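You operate a simulated robot arm through the tools that you are given. There is no shell and no other tool.

Carry out the task below with a simulated robot arm. There is one attempt and no reset: what you move stays moved.

Task
Plug the blue tester and the work light into the white strip and switch it on.
Fine: grey strip off before the blue plug comes out; white strip on last; the charger's plug stays.

The check looks at the end state, three seconds after you hand in, the way a careful person would. Anything else that was tipped, shoved, dropped, spilled or broken makes it a failure.

Robot
A 7-joint arm with a two-finger gripper, fixed in place. Base frame: the origin is at the foot of the arm, x ahead of it, y to its left, z up. Units: m, degrees, N and s.
With the tool pointing down near the work surface it reaches from about 0.34 to 0.72 m from the base axis. Its first joint turns from -66.0 to 66.0 degrees. Payload 2.45 kg.
The TCP is the grasp point between the finger pads, 0.026 m short of the fingertips. In the tool frame z runs along the fingers and y along their closing line. The gripper opens to 0.096 m. The gripper's body begins 0.069 m behind the TCP.
Orientation is that of the tool frame in the base frame, as a unit quaternion [w, x, y, z]. With the fingers straight down and closing along the base's y, the tool's x points along the base's -x, its y along +y and its z along -z.

Tools
- The arm moves only by the tool move_arm. Its argument "series" is a list of rows, each a list of 7 numbers: the shift along the tool's x, y, z in units of 20 mm (1.0 is 20 mm), then the turn, a rotation vector about the tool's x, y, z in units of 6 degrees (1.0 is 6 degrees), then the gripper command, from -1 (fully open) to 1 (shut), values between in proportion. In form: [[tx, ty, tz, wx, wy, wz, hand], ...]. A call has 1 to 20 rows; each row shifts and turns the commanded pose from where the row before left it, along the tool's axes as they then stand. A call with a number of a shift or a turn outside -1 to 1 is refused whole. Each row takes 0.2 s and may step no farther than 0.05 m and 8.6 degrees from the row before; otherwise, or with a gripper value out of range, the whole call is refused. A pose out of reach is approached as far as the arm can. The call stops where the force on the tool passes 40 N (or 10 N more than at its start, if that is more) or the arm is blocked; 0.2 s more then pass. The fingers move at their own pace and stop on an object; they squeeze with about 41 N. The grip force told is the motor's: it shows also when the fingers shut on nothing. Time passes only in rows, and 0.2 s behind the last, so rows that do not move let the fingers close. The reply holds the time, the measured pose of the TCP, the force on the tool along the base axes, the opening and the grip force, in the units named above and with some noise, with the torque about the TCP (base axes, N m) and any sound that the robot's microphone picked up, and new pictures: "pictures" is both (left out), scene, wrist or none.
- Cameras (640 x 400 px; columns grow to the right, rows downward): "scene" is fixed at [0.1646, -0.3874, 1.435]; the picture's right is [0.80, -0.60, 0.00], its down [-0.27, -0.36, -0.89] and it looks along [0.53, 0.71, -0.46] (base axes); focal length 343 px, centre (320, 200). "wrist" rides on the gripper at [0.082, 0.003, -0.098] in the tool frame; the picture's right is [-0.04, 1.00, 0.00], its down [-0.73, -0.03, -0.68] and it looks along [-0.68, -0.03, 0.73] (tool axes); focal length 256 px, centre (320, 200).
- point_at(camera, pixels): for up to 12 pixels [column, row] of the newest picture of that camera ("zoom" is the newest enlarged one), the place [x, y, z] in the base frame of the surface seen there, good to about 0.002 m. No time passes.
- zoom(camera, box): a new picture of the part [left, top, right, bottom] of that camera's present view, enlarged. No time passes.
- job_done(): hands the job in; it is judged then, once.

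Open the gripper and draw the arm clear of the work before you hand the job in, unless the task says otherwise.

The tools are called after ">>>" by a JSON object that holds its "name" and its "arguments". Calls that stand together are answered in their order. move_arm: Moves the arm, as the interface text tells. Its arguments: {"type":"object","properties":{"series":{"type":"array","items":{"type":"array","items":{"type":"number"}}},"pictures":{"type":"string","enum":["both","scene","wrist","none"]}},"required":["series"]} The other tools are called the same way: point_at (camera, pixels) gives the place of the surface under pixels of a picture; zoom (camera, box) takes an enlarged picture of a part of a camera's view; job_done () hands the job in.

At the start:

```text
time: 0.0
ee_pos: [0.3994, 0.2907, 1.0979]
tool_rot: [0.0, 0.0, 1.0, 0.001]
contact_force: [-0.6, 0.3, -0.8]
moment: [0.01, 0.01, -0.01]
gripper_width: 0.096
grasp_force: 0.1
```

scene: 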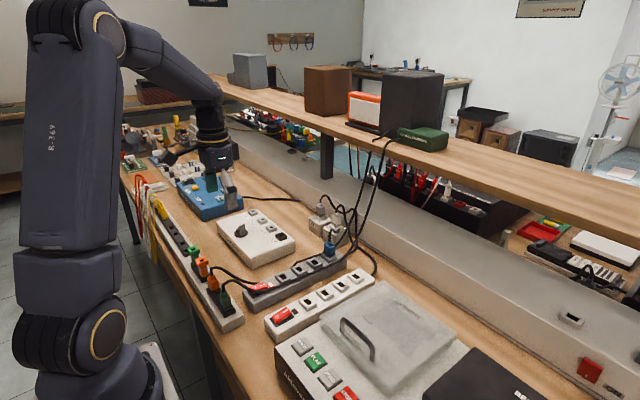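
wrist: 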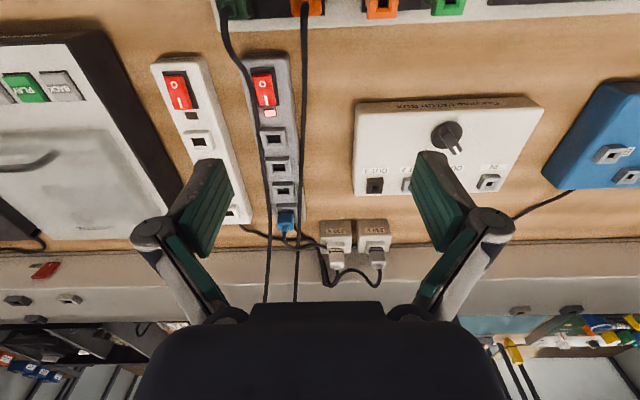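

The scene shows a grey strip near (295,280), a white strip near (320,300), and plugs around (330,240) and (210,280). I'll enlarge these areas before moving anything.

>>> {"name": "zoom", "arguments": {"camera": "scene", "box": [230, 180, 390, 350]}}

>>> {"name": "zoom", "arguments": {"camera": "scene", "box": [120, 130, 260, 340]}}

>>> {"name": "zoom", "arguments": {"camera": "wrist", "box": [140, 40, 340, 300]}}

>>> {"name": "zoom", "arguments": {"camera": "wrist", "box": [240, 180, 420, 300]}}

>>> {"name": "zoom", "arguments": {"camera": "scene", "box": [220, 40, 480, 200]}}

```text
2.35 times, centred on (310, 265) of scene
```

zoom: 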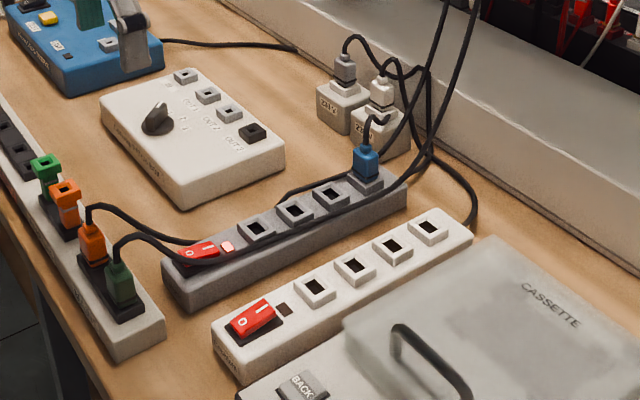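

```text
1.90 times, centred on (190, 235) of scene
```

zoom: 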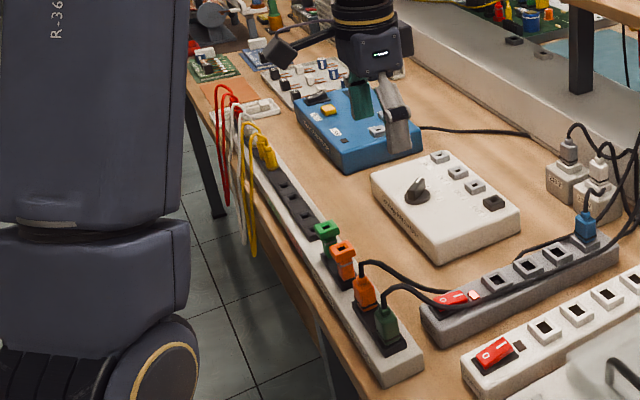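

```text
1.54 times, centred on (240, 170) of wrist
```

zoom: 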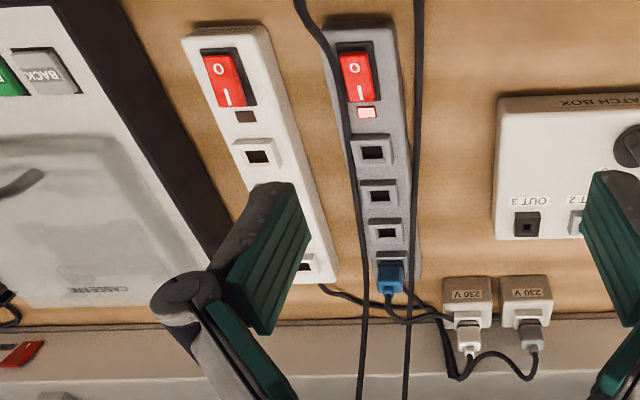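

```text
3.33 times, centred on (330, 240) of wrist
```

zoom: 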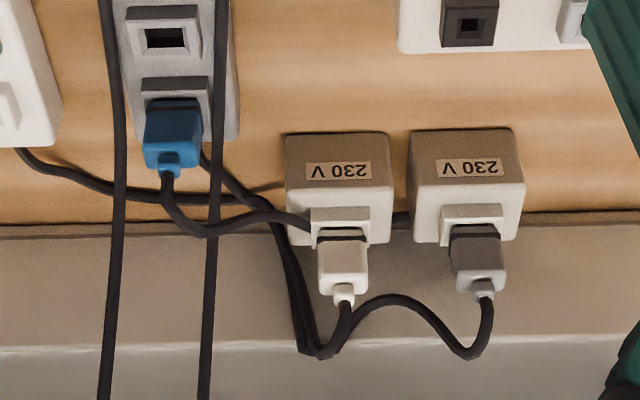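

```text
2.46 times, centred on (350, 120) of scene
```

zoom: 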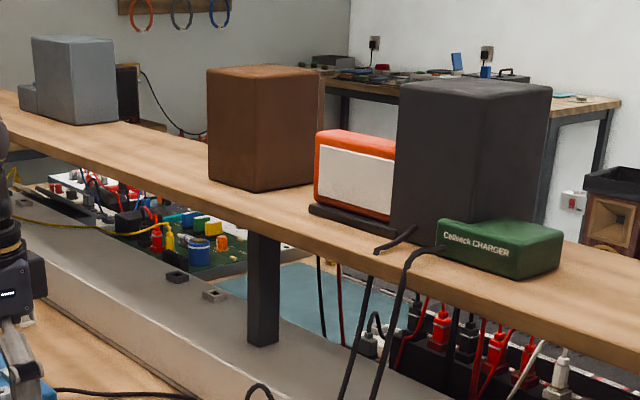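

I need to trace which cable belongs to which plug, so I'm enlarging the near rail plugs (around 200-230,250-310), the cable bundle near (350,220), and the shelf area around (385,150).

>>> {"name": "zoom", "arguments": {"camera": "scene", "box": [180, 230, 270, 330]}}

>>> {"name": "zoom", "arguments": {"camera": "scene", "box": [300, 180, 390, 290]}}

>>> {"name": "zoom", "arguments": {"camera": "scene", "box": [330, 80, 460, 180]}}

>>> {"name": "zoom", "arguments": {"camera": "scene", "box": [170, 160, 320, 240]}}

>>> {"name": "zoom", "arguments": {"camera": "wrist", "box": [210, 0, 640, 210]}}

```text
4.00 times, centred on (225, 280) of scene
```

zoom: 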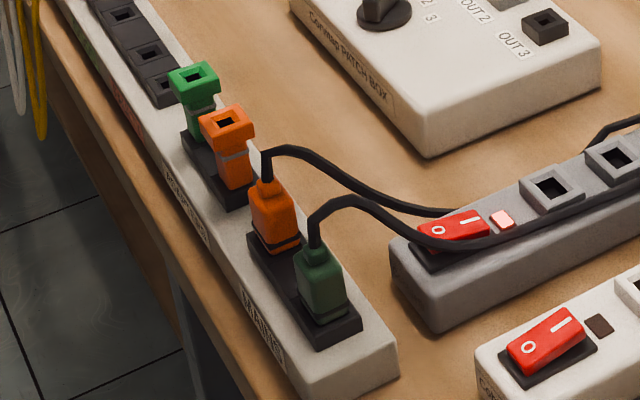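

```text
3.64 times, centred on (345, 235) of scene
```

zoom: 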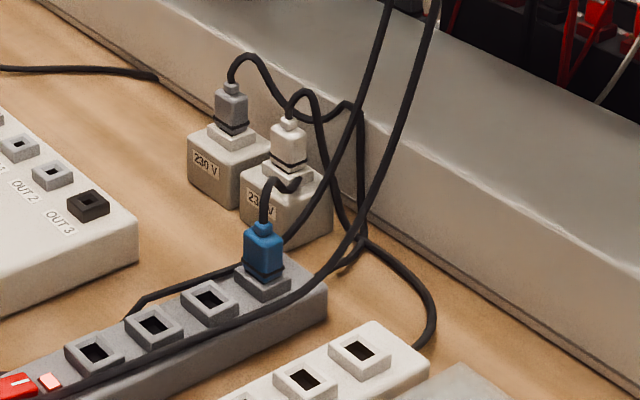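

```text
4.00 times, centred on (395, 130) of scene
```

zoom: 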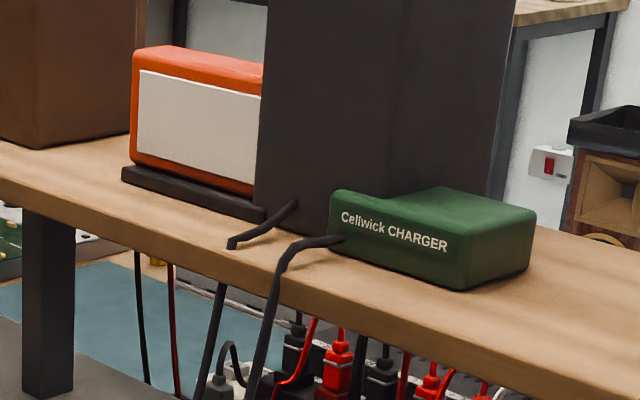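

```text
4.27 times, centred on (245, 200) of scene
```

zoom: 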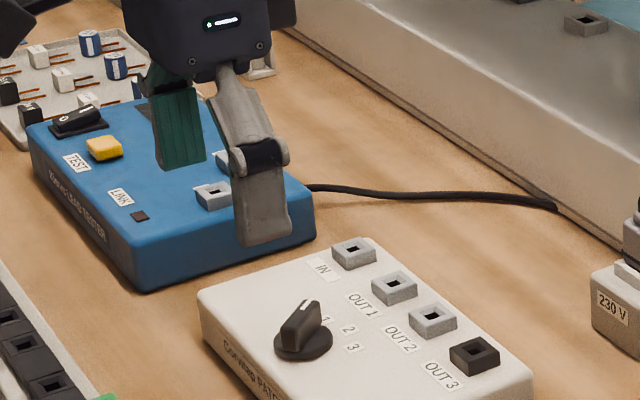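

```text
1.49 times, centred on (425, 105) of wrist
```

zoom: 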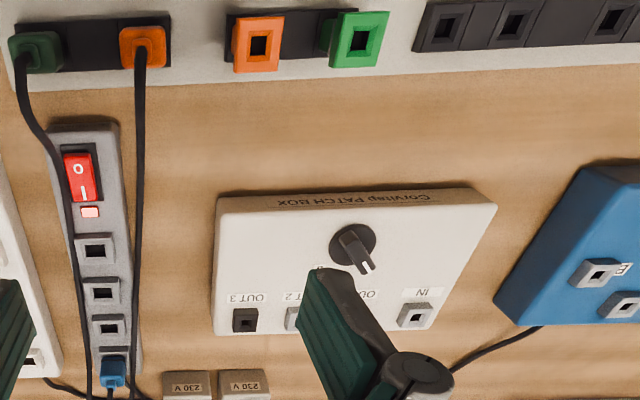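

Cable trace so far: the left drop from the shelf (work light) goes to the orange plug, the right drop (charger) goes to the dark green plug, and the blue plug sits in the far slot of the grey strip. Next I'm measuring positions from the wrist view: the rockers near (178,92) and (264,90), plus the slots and plugs.

>>> {"name": "point_at", "arguments": {"camera": "wrist", "pixels": [[175, 84], [182, 102], [262, 80], [265, 98], [270, 114], [200, 141], [275, 139], [278, 164], [282, 190], [286, 216], [232, 212], [192, 116]]}}

>>> {"name": "point_at", "arguments": {"camera": "scene", "pixels": [[201, 262], [222, 295], [330, 247], [308, 302], [326, 292], [342, 283], [357, 277], [279, 314], [262, 287], [191, 251], [203, 261], [332, 222]]}}

>>> {"name": "zoom", "arguments": {"camera": "wrist", "box": [150, 40, 310, 140]}}

```text
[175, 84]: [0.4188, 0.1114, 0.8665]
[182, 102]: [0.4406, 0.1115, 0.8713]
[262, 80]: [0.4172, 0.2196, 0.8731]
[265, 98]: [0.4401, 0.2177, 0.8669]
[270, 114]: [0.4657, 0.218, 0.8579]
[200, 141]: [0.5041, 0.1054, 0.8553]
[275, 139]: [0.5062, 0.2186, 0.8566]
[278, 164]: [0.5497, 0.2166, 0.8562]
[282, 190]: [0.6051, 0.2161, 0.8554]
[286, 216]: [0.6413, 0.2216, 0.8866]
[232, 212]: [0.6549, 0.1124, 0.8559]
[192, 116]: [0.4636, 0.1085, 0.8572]
```

```text
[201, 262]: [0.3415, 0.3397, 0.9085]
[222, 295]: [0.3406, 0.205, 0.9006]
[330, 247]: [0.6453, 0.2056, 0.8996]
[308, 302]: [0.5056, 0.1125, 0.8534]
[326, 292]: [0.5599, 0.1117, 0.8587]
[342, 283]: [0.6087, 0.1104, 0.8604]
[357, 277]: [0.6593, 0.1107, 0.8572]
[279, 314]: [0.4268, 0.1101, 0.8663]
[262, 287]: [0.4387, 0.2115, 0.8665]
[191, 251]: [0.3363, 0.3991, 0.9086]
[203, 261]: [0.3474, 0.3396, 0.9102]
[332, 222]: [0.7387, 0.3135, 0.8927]
```

```text
4.00 times, centred on (230, 90) of wrist
```

zoom: 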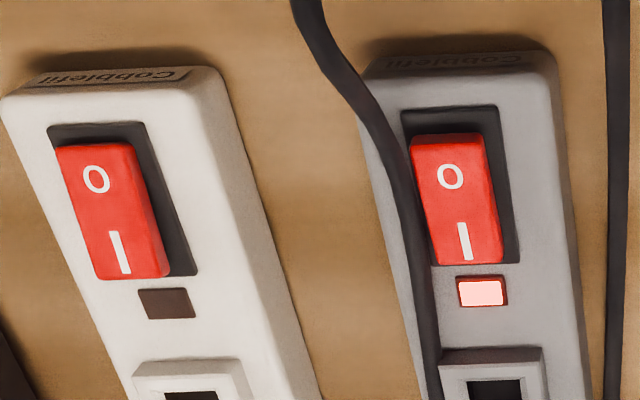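

The grey rocker is raised at its O end (x≈0.417) and its lamp is lit, while the white rocker is raised at its I end. The charger cable runs close past the grey rocker, so I'm measuring it along with the orange, green and blue plugs and the other cables.

>>> {"name": "point_at", "arguments": {"camera": "zoom", "pixels": [[330, 50], [375, 120], [405, 200], [420, 270], [430, 350], [618, 100], [615, 300], [450, 145], [463, 255], [500, 240], [420, 150], [480, 290]]}}

>>> {"name": "zoom", "arguments": {"camera": "scene", "box": [195, 255, 275, 325]}}

>>> {"name": "point_at", "arguments": {"camera": "wrist", "pixels": [[285, 200], [279, 215], [293, 215], [286, 228], [285, 240], [310, 243], [324, 255], [255, 160], [262, 200], [267, 230], [302, 200], [300, 240]]}}

```text
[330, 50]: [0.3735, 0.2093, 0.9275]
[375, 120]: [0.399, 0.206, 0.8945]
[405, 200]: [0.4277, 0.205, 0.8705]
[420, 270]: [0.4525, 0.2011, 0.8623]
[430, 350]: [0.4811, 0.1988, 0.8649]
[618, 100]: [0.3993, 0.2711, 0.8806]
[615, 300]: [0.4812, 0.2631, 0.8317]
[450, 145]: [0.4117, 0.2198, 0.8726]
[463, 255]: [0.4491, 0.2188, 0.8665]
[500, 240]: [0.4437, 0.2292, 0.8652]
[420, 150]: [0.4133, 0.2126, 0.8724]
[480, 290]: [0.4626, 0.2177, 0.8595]
```

```text
5.71 times, centred on (235, 290) of scene
```

zoom: 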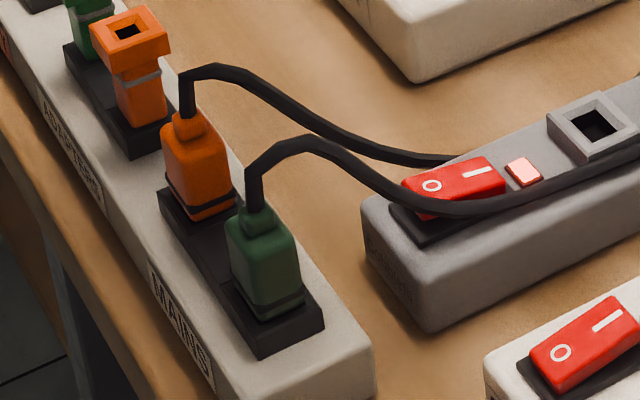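

```text
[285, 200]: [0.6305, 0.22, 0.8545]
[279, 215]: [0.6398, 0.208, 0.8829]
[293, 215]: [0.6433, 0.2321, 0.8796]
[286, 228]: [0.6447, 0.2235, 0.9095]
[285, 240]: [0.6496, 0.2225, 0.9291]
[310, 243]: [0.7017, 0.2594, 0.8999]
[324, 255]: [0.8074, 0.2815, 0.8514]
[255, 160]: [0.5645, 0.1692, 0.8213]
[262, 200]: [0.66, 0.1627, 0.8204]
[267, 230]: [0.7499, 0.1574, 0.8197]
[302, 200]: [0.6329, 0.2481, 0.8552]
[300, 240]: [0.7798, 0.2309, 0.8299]
```

The charger cable rests on the grey strip's -y side near y≈0.205. Now I'm enlarging the blue plug region of the wrist view to measure its neighbouring cables.

>>> {"name": "zoom", "arguments": {"camera": "wrist", "box": [240, 150, 336, 270]}}

>>> {"name": "zoom", "arguments": {"camera": "scene", "box": [290, 200, 370, 280]}}

```text
3.33 times, centred on (288, 210) of wrist
```

zoom: 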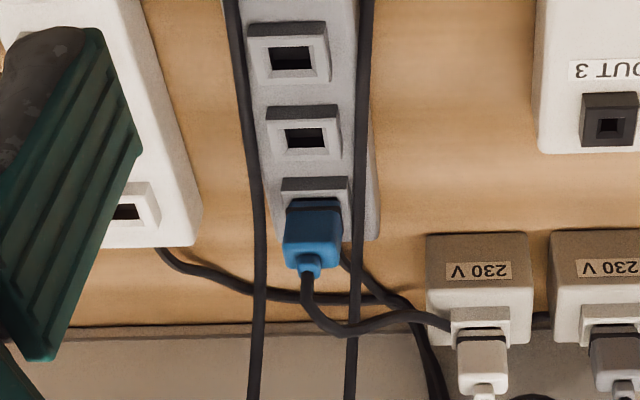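

```text
5.00 times, centred on (330, 240) of scene
```

zoom: 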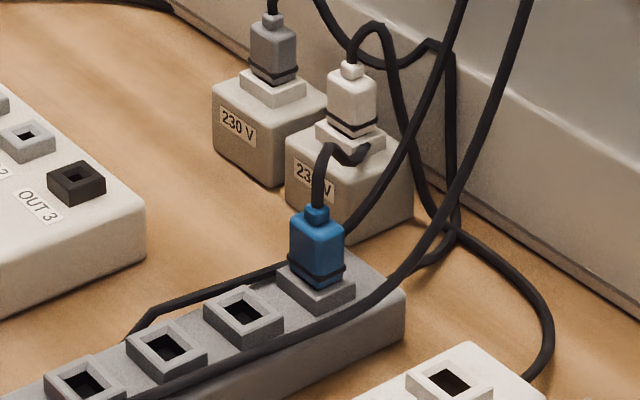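

The left (light) cable passes behind the blue plug on the +y side and the right (charger) cable passes on the -y side. I'm measuring both, and the blue plug's own lead, from this enlarged scene picture.

>>> {"name": "point_at", "arguments": {"camera": "zoom", "pixels": [[459, 20], [420, 110], [380, 195], [352, 228], [262, 272], [155, 312], [524, 20], [489, 100], [448, 190], [408, 258], [370, 303], [250, 350]]}}

>>> {"name": "point_at", "arguments": {"camera": "zoom", "pixels": [[318, 200], [317, 170], [330, 148], [352, 158], [318, 212], [295, 240], [340, 240], [318, 245], [318, 275], [290, 262], [342, 265], [316, 290]]}}

```text
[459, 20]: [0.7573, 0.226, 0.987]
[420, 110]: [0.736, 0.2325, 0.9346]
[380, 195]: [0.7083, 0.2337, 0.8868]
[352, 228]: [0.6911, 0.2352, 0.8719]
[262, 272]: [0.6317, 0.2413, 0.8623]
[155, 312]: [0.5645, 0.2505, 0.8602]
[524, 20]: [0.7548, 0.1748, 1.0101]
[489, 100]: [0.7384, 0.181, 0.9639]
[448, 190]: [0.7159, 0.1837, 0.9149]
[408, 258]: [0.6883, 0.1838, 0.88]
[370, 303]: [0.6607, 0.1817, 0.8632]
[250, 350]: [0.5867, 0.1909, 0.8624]
```

```text
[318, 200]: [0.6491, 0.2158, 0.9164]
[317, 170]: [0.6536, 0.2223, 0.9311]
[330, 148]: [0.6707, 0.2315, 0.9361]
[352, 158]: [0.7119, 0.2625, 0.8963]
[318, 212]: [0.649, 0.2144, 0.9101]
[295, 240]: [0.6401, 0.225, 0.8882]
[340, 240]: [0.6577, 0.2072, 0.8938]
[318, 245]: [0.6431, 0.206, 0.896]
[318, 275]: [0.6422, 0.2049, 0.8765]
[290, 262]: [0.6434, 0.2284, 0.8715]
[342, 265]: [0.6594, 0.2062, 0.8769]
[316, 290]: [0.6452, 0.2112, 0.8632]
```

I'm checking the slot and plug shapes to see whether orientation matters, the deck height beside the white strip, and the shelf's height and edge.

>>> {"name": "zoom", "arguments": {"camera": "wrist", "box": [210, 0, 480, 30]}}

>>> {"name": "zoom", "arguments": {"camera": "wrist", "box": [170, 120, 300, 200]}}

>>> {"name": "point_at", "arguments": {"camera": "wrist", "pixels": [[110, 80], [120, 120], [130, 170], [90, 150], [60, 100], [30, 165], [45, 155], [150, 235], [145, 70], [160, 110], [205, 90], [215, 130]]}}

>>> {"name": "point_at", "arguments": {"camera": "scene", "pixels": [[385, 137], [377, 155], [367, 175], [400, 140], [395, 155], [380, 172], [430, 175], [350, 130], [420, 140], [355, 325], [345, 330], [375, 355]]}}

```text
2.37 times, centred on (345, 15) of wrist
```

zoom: 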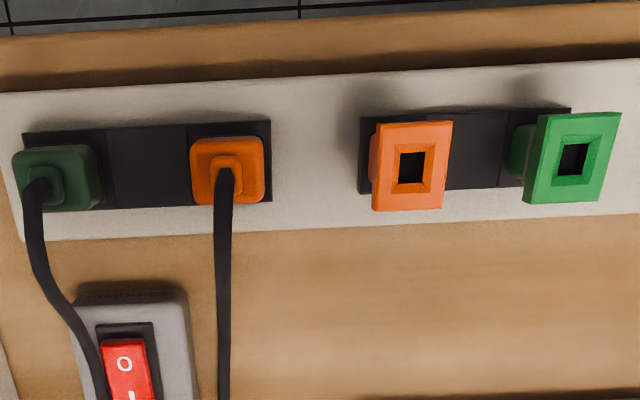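

```text
4.92 times, centred on (235, 160) of wrist
```

zoom: 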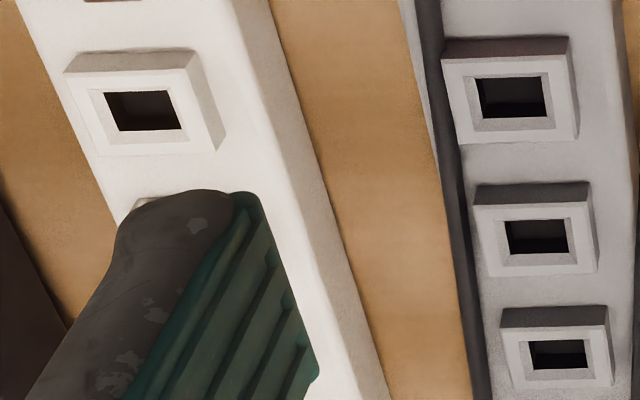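

```text
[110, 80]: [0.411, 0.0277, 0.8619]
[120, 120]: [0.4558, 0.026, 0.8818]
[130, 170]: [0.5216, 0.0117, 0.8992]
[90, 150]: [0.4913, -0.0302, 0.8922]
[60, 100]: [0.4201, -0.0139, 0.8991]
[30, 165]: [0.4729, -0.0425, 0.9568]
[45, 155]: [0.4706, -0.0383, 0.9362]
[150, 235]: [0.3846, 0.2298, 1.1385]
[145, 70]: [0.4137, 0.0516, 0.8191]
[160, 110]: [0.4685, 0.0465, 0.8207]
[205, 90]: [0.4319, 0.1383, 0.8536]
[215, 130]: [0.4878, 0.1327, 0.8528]
```

```text
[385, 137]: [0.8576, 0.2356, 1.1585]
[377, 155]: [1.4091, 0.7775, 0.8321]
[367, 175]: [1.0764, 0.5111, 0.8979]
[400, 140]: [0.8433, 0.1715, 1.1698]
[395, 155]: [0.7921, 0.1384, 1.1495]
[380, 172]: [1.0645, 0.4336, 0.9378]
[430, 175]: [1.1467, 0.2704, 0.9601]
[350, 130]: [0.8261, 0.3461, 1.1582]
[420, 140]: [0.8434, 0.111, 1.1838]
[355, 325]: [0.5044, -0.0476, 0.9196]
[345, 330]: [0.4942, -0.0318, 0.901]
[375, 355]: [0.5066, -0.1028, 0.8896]
```

The deck top is at z≈0.90 with its handle up to about 0.957 at y≈-0.04, and the shelf is at x≳0.79, z≈1.16. I'll close the hand and move over the strips at a safe height for a closer look at the slots.

>>> {"name": "move_arm", "arguments": {"series": [[-0.63, -0.81, 0.2, 0, 0, 0, 1], [-0.63, -0.81, 0.2, 0, 0, 0, 1], [-0.63, -0.81, 0.2, 0, 0, 0, 1], [-0.63, -0.81, 0.2, 0, 0, 0, 1], [-0.63, -0.81, 0.2, 0, 0, 0, 1], [-0.63, -0.81, 0.2, 0, 0, 0, 1], [-0.63, -0.81, 0.2, 0, 0, 0, 1], [-0.63, -0.81, 0.2, 0, 0, 0, 1], [0, 0, 0, 0, 0, 0, 1], [0, 0, 0, 0, 0, 0, 1], [0, 0, 0, 0, 0, 0, 1]]}}

```text
time: 2.4
ee_pos: [0.5002, 0.161, 1.0645]
tool_rot: [0.0, 0.0, 1.0, 0.0]
contact_force: [-0.1, -0.6, -0.2]
moment: [0.0, 0.03, 0.01]
gripper_width: 0.0
grasp_force: 28.1
```

scene: 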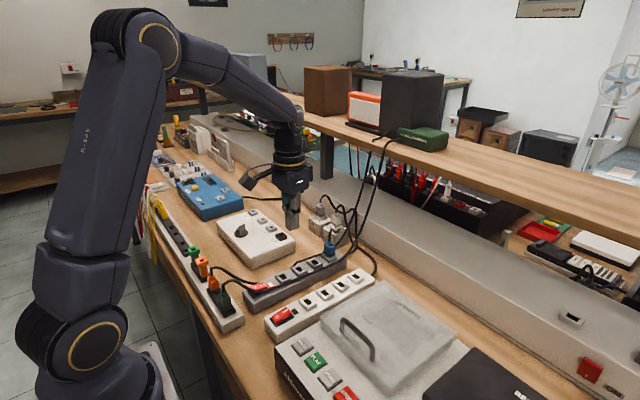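
wrist: 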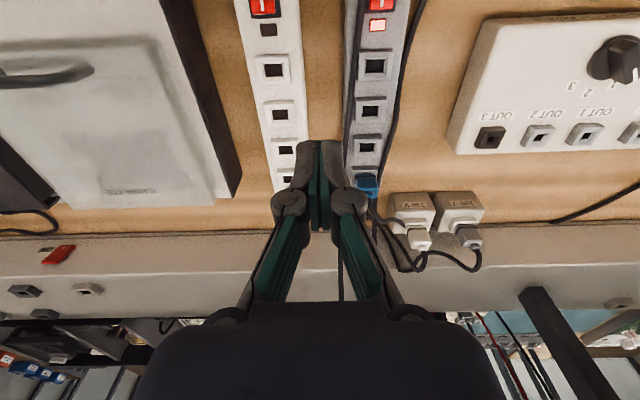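

The slots now look close to square from above. I'm enlarging the white and grey slots around (272,70) and (375,70), and the closed fingers, to check dimensions.

>>> {"name": "zoom", "arguments": {"camera": "wrist", "box": [230, 0, 430, 125]}}

>>> {"name": "zoom", "arguments": {"camera": "wrist", "box": [240, 120, 440, 260]}}

>>> {"name": "zoom", "arguments": {"camera": "scene", "box": [230, 130, 390, 250]}}

```text
3.20 times, centred on (330, 62) of wrist
```

zoom: 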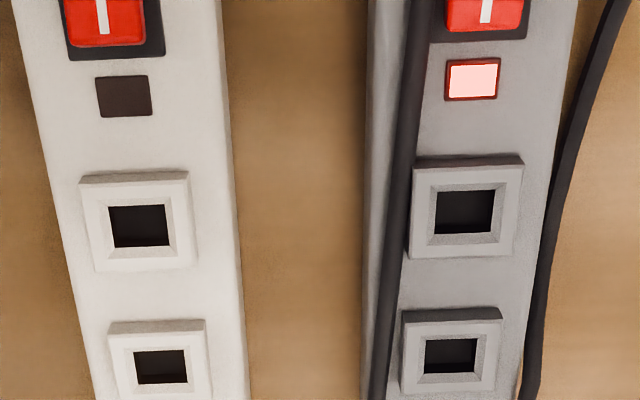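

```text
2.86 times, centred on (340, 190) of wrist
```

zoom: 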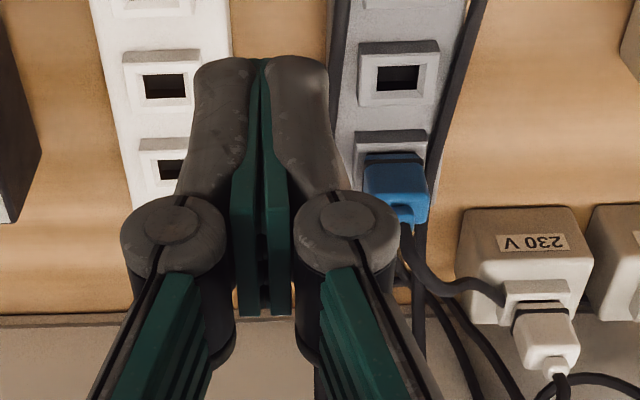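

```text
3.33 times, centred on (310, 190) of scene
```

zoom: 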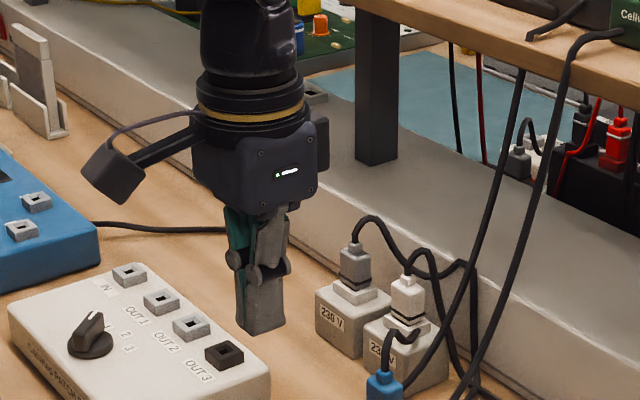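

Both plugs are wider in y than in x (about 0.026 × 0.020), and the slots look the same way round, so no turn is needed for plugging in. To press the grey rocker's O end without touching the charger cable at y≈0.205, I'll turn the hand 90° so its thin side faces the cable.

>>> {"name": "move_arm", "arguments": {"series": [[0, 0, 0, 0, 0, 1, 1], [0, 0, 0, 0, 0, 1, 1], [0, 0, 0, 0, 0, 1, 1], [0, 0, 0, 0, 0, 1, 1], [0, 0, 0, 0, 0, 1, 1], [0, 0, 0, 0, 0, 1, 1], [0, 0, 0, 0, 0, 1, 1], [0, 0, 0, 0, 0, 1, 1], [0, 0, 0, 0, 0, 1, 1], [0, 0, 0, 0, 0, 1, 1], [0, 0, 0, 0, 0, 1, 1], [0, 0, 0, 0, 0, 1, 1], [0, 0, 0, 0, 0, 1, 1], [0, 0, 0, 0, 0, 1, 1], [0, 0, 0, 0, 0, 1, 1], [0, 0, 0, 0, 0, 0, 1]]}}

```text
time: 5.8
ee_pos: [0.4999, 0.1615, 1.065]
tool_rot: [0.0, 0.708, 0.706, 0.0]
contact_force: [0.0, 0.2, -0.1]
moment: [-0.04, -0.01, -0.02]
gripper_width: 0.0001
grasp_force: 28.3
```

scene: 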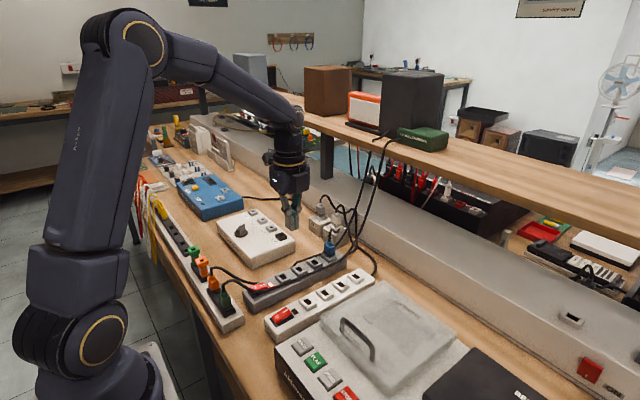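
wrist: 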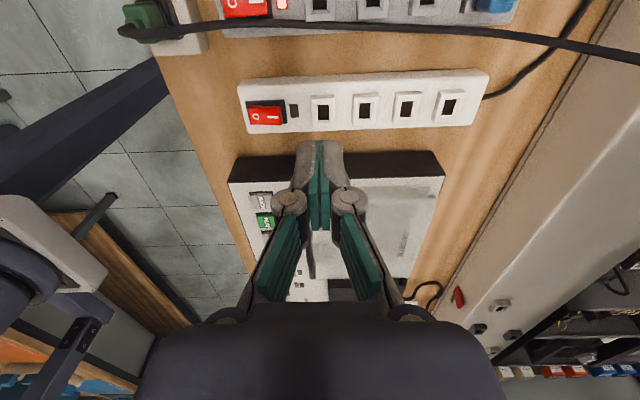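

The hand is turned (tool x along +y) and clear of everything. Next I move over the grey rocker's O end at about (0.406, 0.228) and come down to TCP z≈0.93, still above the cable beside it.

>>> {"name": "move_arm", "arguments": {"series": [[0.666, -0.94, 0, 0, 0, 0, 1], [0.666, -0.94, 0, 0, 0, 0, 1], [0.666, -0.94, 0, 0, 0, 0, 1], [0.666, -0.94, 0, 0, 0, 0, 1], [0.666, -0.94, 0, 0, 0, 0, 1], [0, 0, 0.96, 0, 0, 0, 1], [0, 0, 0.96, 0, 0, 0, 1], [0, 0, 0.96, 0, 0, 0, 1], [0, 0, 0.96, 0, 0, 0, 1], [0, 0, 0.96, 0, 0, 0, 1], [0, 0, 0.96, 0, 0, 0, 1], [0, 0, 0.96, 0, 0, 0, 1], [0, 0, 0, 0, 0, 0, 1]]}}

```text
time: 8.6
ee_pos: [0.4082, 0.2273, 0.9314]
tool_rot: [0.0, 0.707, 0.707, 0.001]
contact_force: [0.2, -0.3, -0.6]
moment: [0.01, 0.04, -0.01]
gripper_width: 0.0
grasp_force: 28.3
```

scene: 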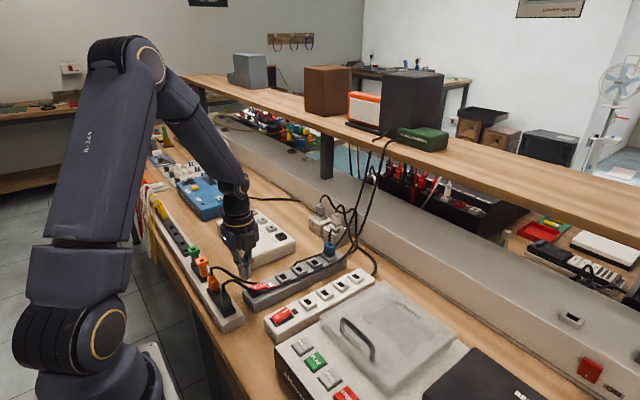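
wrist: 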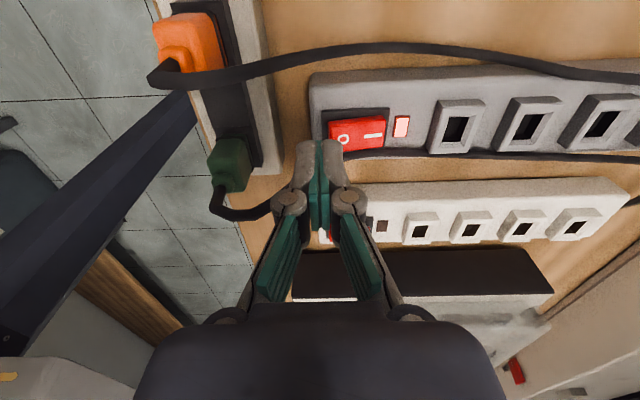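

The fingertips are just above the grey rocker's O end near (320,145). I'm enlarging both views to check the cable's clearance on the far side before pressing.

>>> {"name": "zoom", "arguments": {"camera": "wrist", "box": [240, 60, 440, 220]}}

>>> {"name": "zoom", "arguments": {"camera": "scene", "box": [190, 220, 300, 320]}}

>>> {"name": "point_at", "arguments": {"camera": "wrist", "pixels": [[340, 140], [335, 128], [375, 135], [382, 125], [360, 155], [300, 95], [382, 155], [420, 50], [316, 150], [250, 213], [372, 120], [330, 120]]}}

```text
2.50 times, centred on (340, 140) of wrist
```

zoom: 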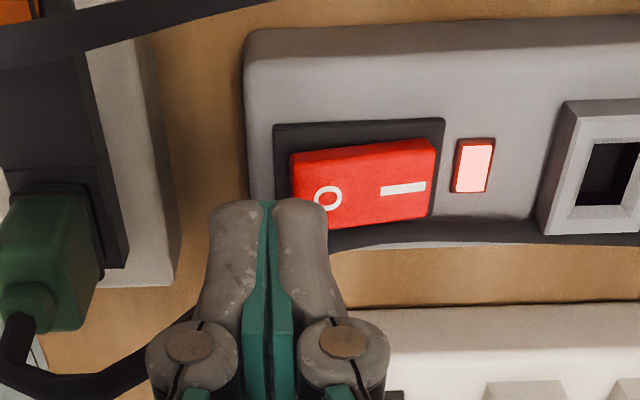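

```text
4.00 times, centred on (245, 270) of scene
```

zoom: 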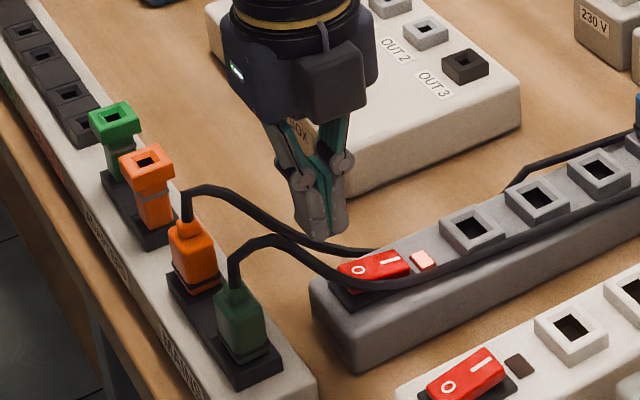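

```text
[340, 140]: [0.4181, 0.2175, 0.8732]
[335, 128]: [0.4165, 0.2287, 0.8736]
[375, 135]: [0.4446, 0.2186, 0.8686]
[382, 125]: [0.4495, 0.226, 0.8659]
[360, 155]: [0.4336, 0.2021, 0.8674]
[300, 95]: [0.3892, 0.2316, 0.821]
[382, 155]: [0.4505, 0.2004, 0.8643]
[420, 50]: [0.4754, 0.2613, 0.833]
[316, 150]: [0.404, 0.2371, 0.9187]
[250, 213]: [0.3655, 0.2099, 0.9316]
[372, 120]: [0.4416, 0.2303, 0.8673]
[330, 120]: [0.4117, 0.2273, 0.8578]
```

The rocker spans x 0.411–0.449 and y≈0.2095–0.2295, and the cable stays below y≈0.21 while my fingers cover 0.215–0.239. I press down slowly on the O end.

>>> {"name": "move_arm", "arguments": {"series": [[0, -0.05, 0.5, 0, 0, 0, 1], [0, -0.05, 0.5, 0, 0, 0, 1], [0, 0, 0.4, 0, 0, 0, 1], [0, 0, 0.1, 0, 0, 0, 1], [0, 0, 0.1, 0, 0, 0, 1], [0, 0, 0.1, 0, 0, 0, 1], [0, 0, 0.1, 0, 0, 0, 1], [0, 0, 0.1, 0, 0, 0, 1], [0, 0, 0, 0, 0, 0, 1]]}}

```text
time: 10.6
ee_pos: [0.402, 0.2276, 0.8926]
tool_rot: [-0.001, 0.707, 0.707, -0.001]
contact_force: [-17.2, 2.4, 4.8]
moment: [0.08, 0.34, -0.04]
gripper_width: 0.0
grasp_force: 28.6
heard: click
```

scene: 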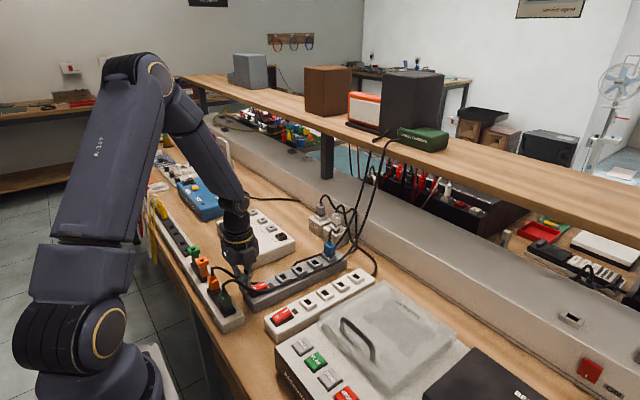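
wrist: 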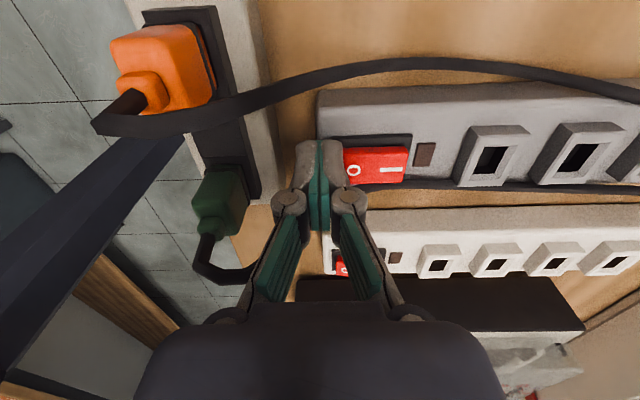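

A click sounded and the grey lamp at (424,154) is now dark, so the grey strip is off. There's a sideways force of 17 N, so I lift straight up now and check that the strip didn't shift.

>>> {"name": "move_arm", "arguments": {"series": [[0, 0, -0.3, 0, 0, 0, 1], [0, 0, -0.7, 0, 0, 0, 1], [0, 0, -1, 0, 0, 0, 1], [0, 0, -1, 0, 0, 0, 1], [0, 0, -1, 0, 0, 0, 1], [0, 0, -1, 0, 0, 0, 1], [0, 0, -1, 0, 0, 0, 1], [0, 0, -1, 0, 0, 0, 1], [0, 0, 0, 0, 0, 0, 1]]}}

```text
time: 12.6
ee_pos: [0.4044, 0.2281, 1.0325]
tool_rot: [-0.001, 0.707, 0.707, 0.0]
contact_force: [0.0, 0.1, 0.7]
moment: [-0.02, 0.01, 0.01]
gripper_width: 0.0
grasp_force: 28.6
heard: click
```

scene: 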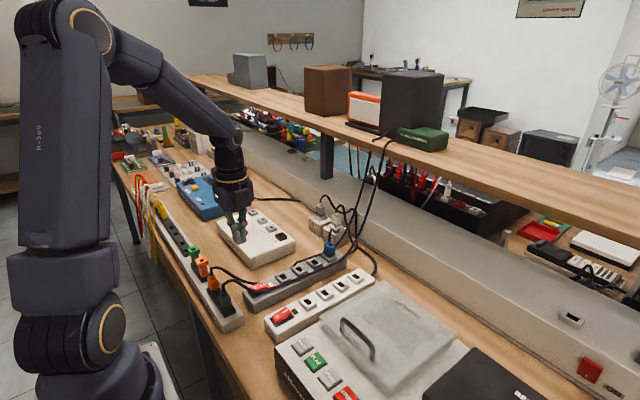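
wrist: 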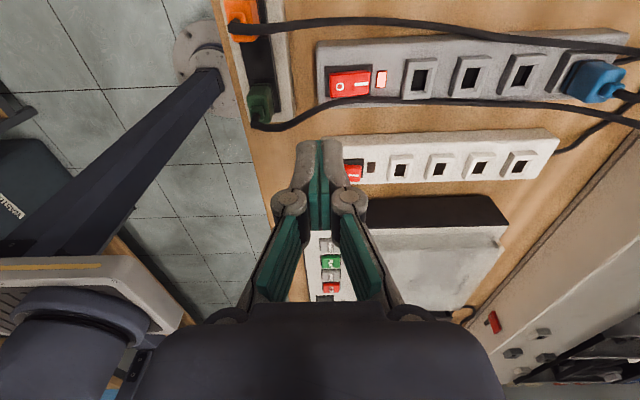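

A second click was heard and the lamp at (381,78) seems lit again, probably because the fingers had slipped in front of the rocker's edge and flicked it back as they lifted. I'm enlarging to confirm.

>>> {"name": "zoom", "arguments": {"camera": "wrist", "box": [300, 30, 460, 130]}}

>>> {"name": "zoom", "arguments": {"camera": "scene", "box": [190, 240, 300, 330]}}

>>> {"name": "point_at", "arguments": {"camera": "wrist", "pixels": [[333, 85], [338, 80], [350, 84], [365, 85], [368, 75], [335, 75], [350, 75], [323, 80], [420, 78], [381, 78], [350, 98], [320, 42]]}}

```text
4.00 times, centred on (380, 80) of wrist
```

zoom: 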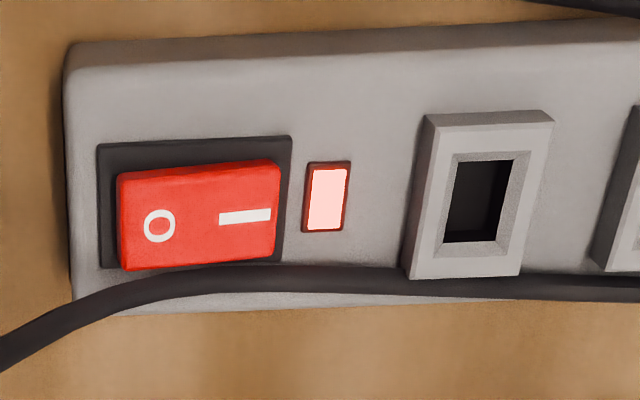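

```text
4.44 times, centred on (245, 285) of scene
```

zoom: 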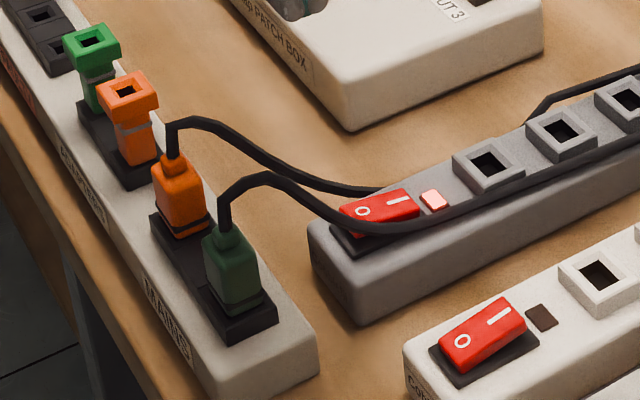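

```text
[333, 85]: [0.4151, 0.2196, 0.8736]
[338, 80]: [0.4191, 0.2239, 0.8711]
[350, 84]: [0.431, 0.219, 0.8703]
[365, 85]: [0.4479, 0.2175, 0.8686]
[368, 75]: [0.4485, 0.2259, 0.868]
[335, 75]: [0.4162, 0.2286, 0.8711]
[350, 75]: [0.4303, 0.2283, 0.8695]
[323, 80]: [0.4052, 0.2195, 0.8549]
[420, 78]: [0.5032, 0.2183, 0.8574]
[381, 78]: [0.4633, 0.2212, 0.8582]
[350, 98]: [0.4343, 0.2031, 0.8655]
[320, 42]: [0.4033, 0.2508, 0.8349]
```

Confirmed: it's on again with the O end raised at x≈0.412–0.415, and the strip hasn't moved. I'll press again 1 cm farther in so the fingers stay on top of the rocker, first stopping just above it.

>>> {"name": "move_arm", "arguments": {"series": [[0, 0.5, 0, 0, 0, 0, 1], [0, 0, 1, 0, 0, 0, 1], [0, 0, 1, 0, 0, 0, 1], [0, 0, 1, 0, 0, 0, 1], [0, 0, 1, 0, 0, 0, 1], [0, 0, 1, 0, 0, 0, 1], [0, 0, 1, 0, 0, 0, 1], [0, 0, 0.4, 0, 0, 0, 1], [0, 0, 0, 0, 0, 0, 1]], "pictures": "wrist"}}

```text
time: 14.6
ee_pos: [0.4141, 0.2283, 0.9056]
tool_rot: [0.0, 0.707, 0.707, 0.0]
contact_force: [0.5, 0.8, 0.8]
moment: [-0.01, 0.02, -0.01]
gripper_width: 0.0
grasp_force: 28.5
```

wrist: 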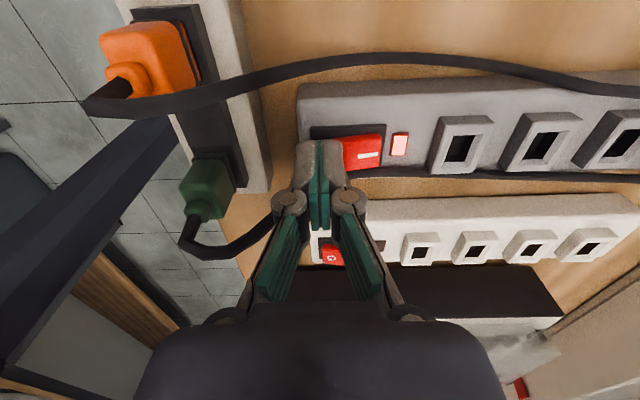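

The fingertips now cover the O half, with the I mark still showing at (368,155). I press in 1 mm steps.

>>> {"name": "move_arm", "arguments": {"series": [[0, 0, 0.15, 0, 0, 0, 1], [0, 0, 0.1, 0, 0, 0, 1], [0, 0, 0.05, 0, 0, 0, 1], [0, 0, 0.05, 0, 0, 0, 1], [0, 0, 0.05, 0, 0, 0, 1], [0, 0, 0, 0, 0, 0, 1]], "pictures": "wrist"}}

```text
time: 16.0
ee_pos: [0.4128, 0.2279, 0.8949]
tool_rot: [-0.001, 0.707, 0.707, -0.001]
contact_force: [-7.7, -1.7, 4.6]
moment: [0.0, 0.2, -0.02]
gripper_width: 0.0061
grasp_force: 28.3
```

wrist: 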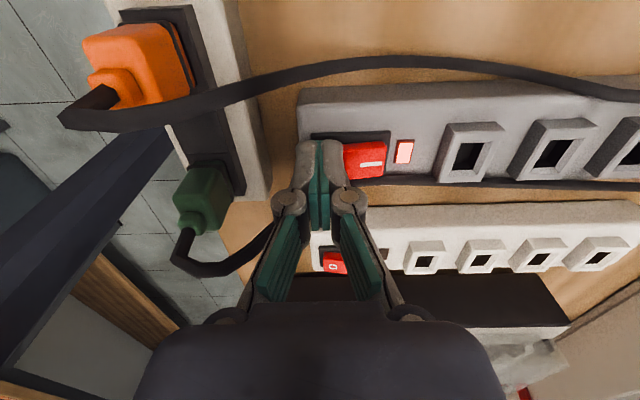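

The fingers were forced 6 mm apart because the rocker's O edge is wedging into the seam between them. I back off upward before it grips, then look again.

>>> {"name": "move_arm", "arguments": {"series": [[0, 0, -0.2, 0, 0, 0, 1], [0, 0, -0.3, 0, 0, 0, 1], [0, 0, -0.5, 0, 0, 0, 1], [0, 0, 0, 0, 0, 0, 1], [0, 0, 0, 0, 0, 0, 1]], "pictures": "wrist"}}

```text
time: 17.2
ee_pos: [0.414, 0.2274, 0.9161]
tool_rot: [-0.001, 0.707, 0.707, 0.0]
contact_force: [0.3, -0.1, -0.4]
moment: [-0.01, -0.01, 0.02]
gripper_width: 0.0
grasp_force: 28.6
```

wrist: 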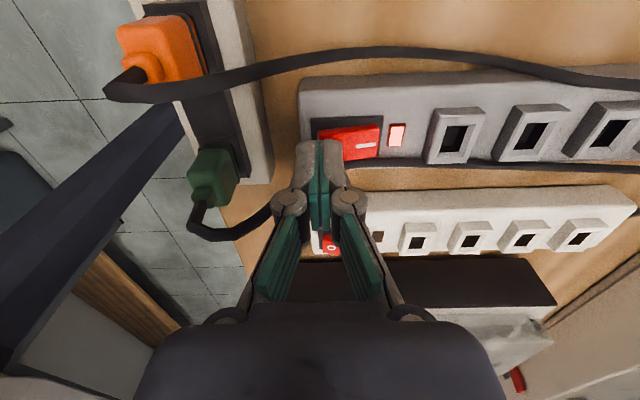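

The fingers are shut again and free. I shift back to x≈0.4075 so a single finger pad covers the raised edge, and go down to just above it.

>>> {"name": "move_arm", "arguments": {"series": [[0, -0.325, 0, 0, 0, 0, 1], [0, 0, 0.4, 0, 0, 0, 1], [0, 0, 0.3, 0, 0, 0, 1], [0, 0, 0.1, 0, 0, 0, 1], [0, 0, 0.05, 0, 0, 0, 1], [0, 0, 0.05, 0, 0, 0, 1]], "pictures": "none"}}

```text
time: 18.6
ee_pos: [0.4077, 0.229, 0.8979]
tool_rot: [0.0, 0.707, 0.707, 0.001]
contact_force: [0.0, 0.4, 0.8]
moment: [-0.01, 0.0, 0.02]
gripper_width: 0.0002
grasp_force: 28.7
```

The tip is at z≈0.872 with almost no force yet, so I continue in 1 mm steps.

>>> {"name": "move_arm", "arguments": {"series": [[0, 0, 0.05, 0, 0, 0, 1], [0, 0, 0.05, 0, 0, 0, 1]], "pictures": "wrist"}}

```text
time: 19.2
ee_pos: [0.4076, 0.2276, 0.8963]
tool_rot: [0.001, 0.708, 0.706, 0.0]
contact_force: [-0.9, 0.4, 2.6]
moment: [-0.03, -0.01, -0.03]
gripper_width: 0.0002
grasp_force: 28.8
```

wrist: 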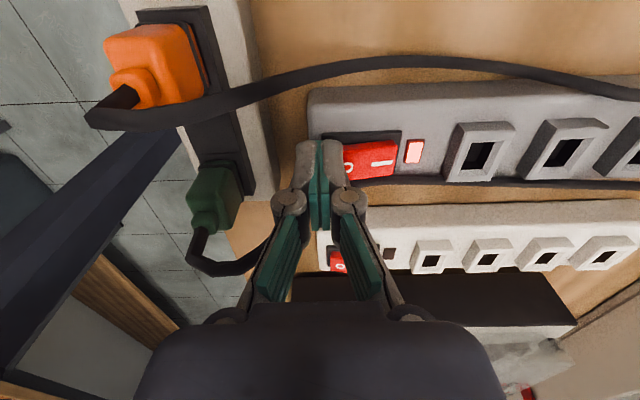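

Contact has just begun (2.6 N upward). I press one more millimetre at a time.

>>> {"name": "move_arm", "arguments": {"series": [[0, 0, 0.05, 0, 0, 0, 1], [0, 0, 0.05, 0, 0, 0, 1]], "pictures": "none"}}

```text
time: 19.8
ee_pos: [0.4077, 0.2285, 0.8949]
tool_rot: [0.0, 0.708, 0.706, 0.0]
contact_force: [-0.4, 1.1, 1.2]
moment: [0.02, 0.0, 0.02]
gripper_width: 0.0
grasp_force: 28.2
```

>>> {"name": "move_arm", "arguments": {"series": [[0, 0, 0.05, 0, 0, 0, 1]], "pictures": "none"}}

```text
time: 20.2
ee_pos: [0.4084, 0.2282, 0.8939]
tool_rot: [0.0, 0.707, 0.707, 0.0]
contact_force: [-0.3, -0.8, 1.0]
moment: [0.02, 0.0, -0.01]
gripper_width: 0.0003
grasp_force: 28.3
```

There's no click yet and the force is low at tip z≈0.868. I step down another millimetre and look.

>>> {"name": "move_arm", "arguments": {"series": [[0, 0, 0.05, 0, 0, 0, 1]], "pictures": "wrist"}}

```text
time: 20.6
ee_pos: [0.4082, 0.2284, 0.8936]
tool_rot: [0.001, 0.707, 0.707, 0.0]
contact_force: [0.3, 0.3, -0.3]
moment: [0.0, -0.01, 0.01]
gripper_width: 0.0
grasp_force: 28.3
heard: click
```

wrist: 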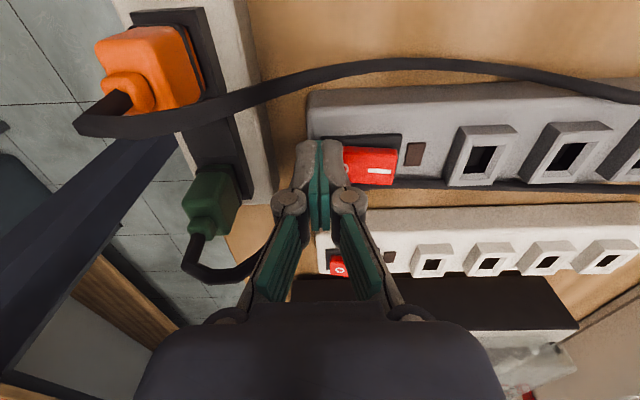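

A click sounded, the lamp at (413,153) is dark, and the force is near zero, so the rocker has snapped away from the fingers. I lift straight up and check that it stays off.

>>> {"name": "move_arm", "arguments": {"series": [[0, 0, -0.3, 0, 0, 0, 1], [0, 0, -0.7, 0, 0, 0, 1], [0, 0, -1, 0, 0, 0, 1], [0, 0, -1, 0, 0, 0, 1], [0, 0, -1, 0, 0, 0, 1], [0, 0, -1, 0, 0, 0, 1], [0, 0, -1, 0, 0, 0, 1], [0, 0, -1, 0, 0, 0, 1], [0, 0, 0, 0, 0, 0, 1]]}}

```text
time: 22.6
ee_pos: [0.408, 0.2274, 1.0321]
tool_rot: [0.0, 0.707, 0.707, 0.0]
contact_force: [-0.1, 0.3, -0.1]
moment: [0.01, 0.0, 0.0]
gripper_width: 0.0
grasp_force: 28.4
```

scene: 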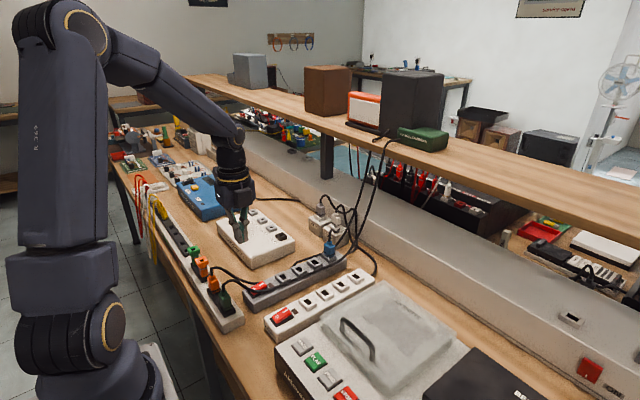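
wrist: 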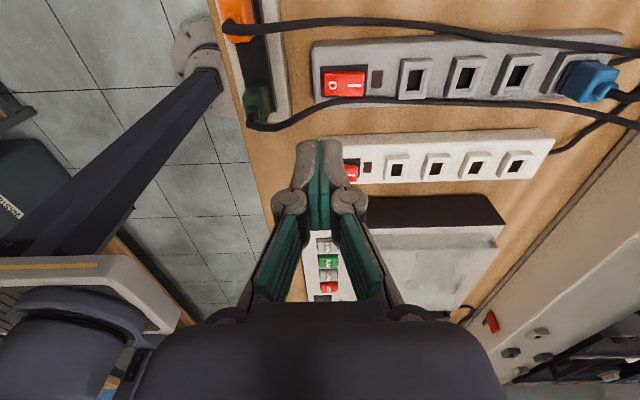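

The grey lamp at (376,78) stays dark, so the strip is off. Before fetching the blue plug at (590,82), I'm measuring it closely from this side view.

>>> {"name": "zoom", "arguments": {"camera": "wrist", "box": [500, 20, 640, 130]}}

>>> {"name": "zoom", "arguments": {"camera": "wrist", "box": [310, 40, 410, 110]}}

>>> {"name": "zoom", "arguments": {"camera": "scene", "box": [300, 215, 370, 275]}}

```text
3.64 times, centred on (570, 75) of wrist
```

zoom: 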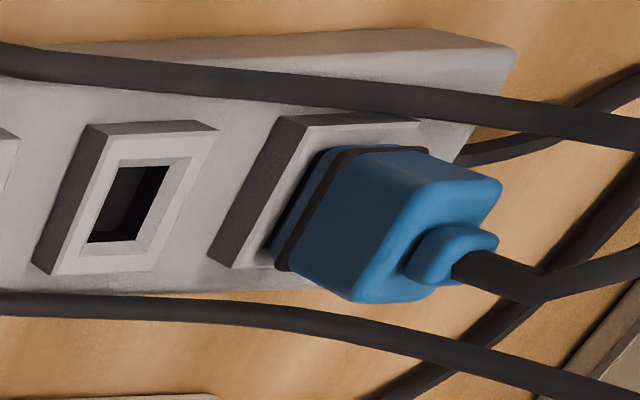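

```text
5.71 times, centred on (360, 75) of wrist
```

zoom: 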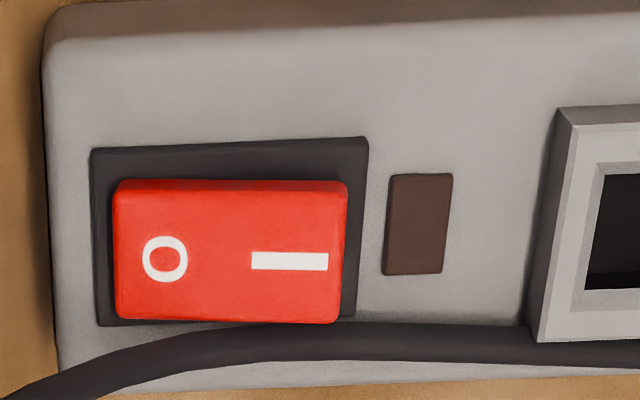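

```text
6.67 times, centred on (335, 245) of scene
```

zoom: 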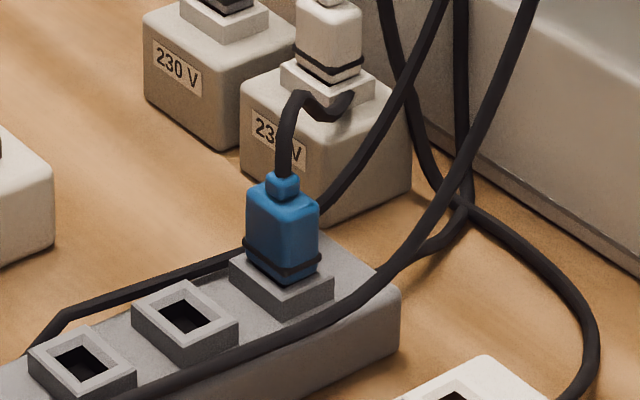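

Now I'm measuring points on the blue plug's faces, its nub and the two neighbouring cables in the full wrist picture.

>>> {"name": "point_at", "arguments": {"camera": "wrist", "pixels": [[565, 45], [597, 49], [630, 54], [573, 86], [592, 70], [582, 68], [597, 64], [590, 88], [582, 98], [595, 83], [604, 84], [612, 87]]}}

>>> {"name": "point_at", "arguments": {"camera": "zoom", "pixels": [[246, 230], [318, 230], [282, 210], [282, 250], [262, 205], [305, 205], [282, 185], [270, 175], [298, 180], [320, 280], [232, 255], [285, 300]]}}

```text
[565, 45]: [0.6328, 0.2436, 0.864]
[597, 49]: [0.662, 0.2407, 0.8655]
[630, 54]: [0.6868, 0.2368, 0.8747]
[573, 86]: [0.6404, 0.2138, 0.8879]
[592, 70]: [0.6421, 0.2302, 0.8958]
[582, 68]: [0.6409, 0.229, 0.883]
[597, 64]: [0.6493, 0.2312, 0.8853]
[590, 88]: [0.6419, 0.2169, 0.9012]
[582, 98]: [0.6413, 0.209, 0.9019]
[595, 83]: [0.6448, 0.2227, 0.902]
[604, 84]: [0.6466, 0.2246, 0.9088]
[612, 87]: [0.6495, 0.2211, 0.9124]
```

```text
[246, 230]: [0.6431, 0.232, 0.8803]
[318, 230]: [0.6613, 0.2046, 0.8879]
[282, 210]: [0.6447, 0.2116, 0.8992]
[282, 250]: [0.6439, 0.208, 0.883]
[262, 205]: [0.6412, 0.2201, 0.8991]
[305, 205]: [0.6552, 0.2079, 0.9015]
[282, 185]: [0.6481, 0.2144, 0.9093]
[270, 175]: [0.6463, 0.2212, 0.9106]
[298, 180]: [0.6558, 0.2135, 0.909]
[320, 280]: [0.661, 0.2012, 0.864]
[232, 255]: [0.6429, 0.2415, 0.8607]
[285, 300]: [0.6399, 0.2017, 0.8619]
```

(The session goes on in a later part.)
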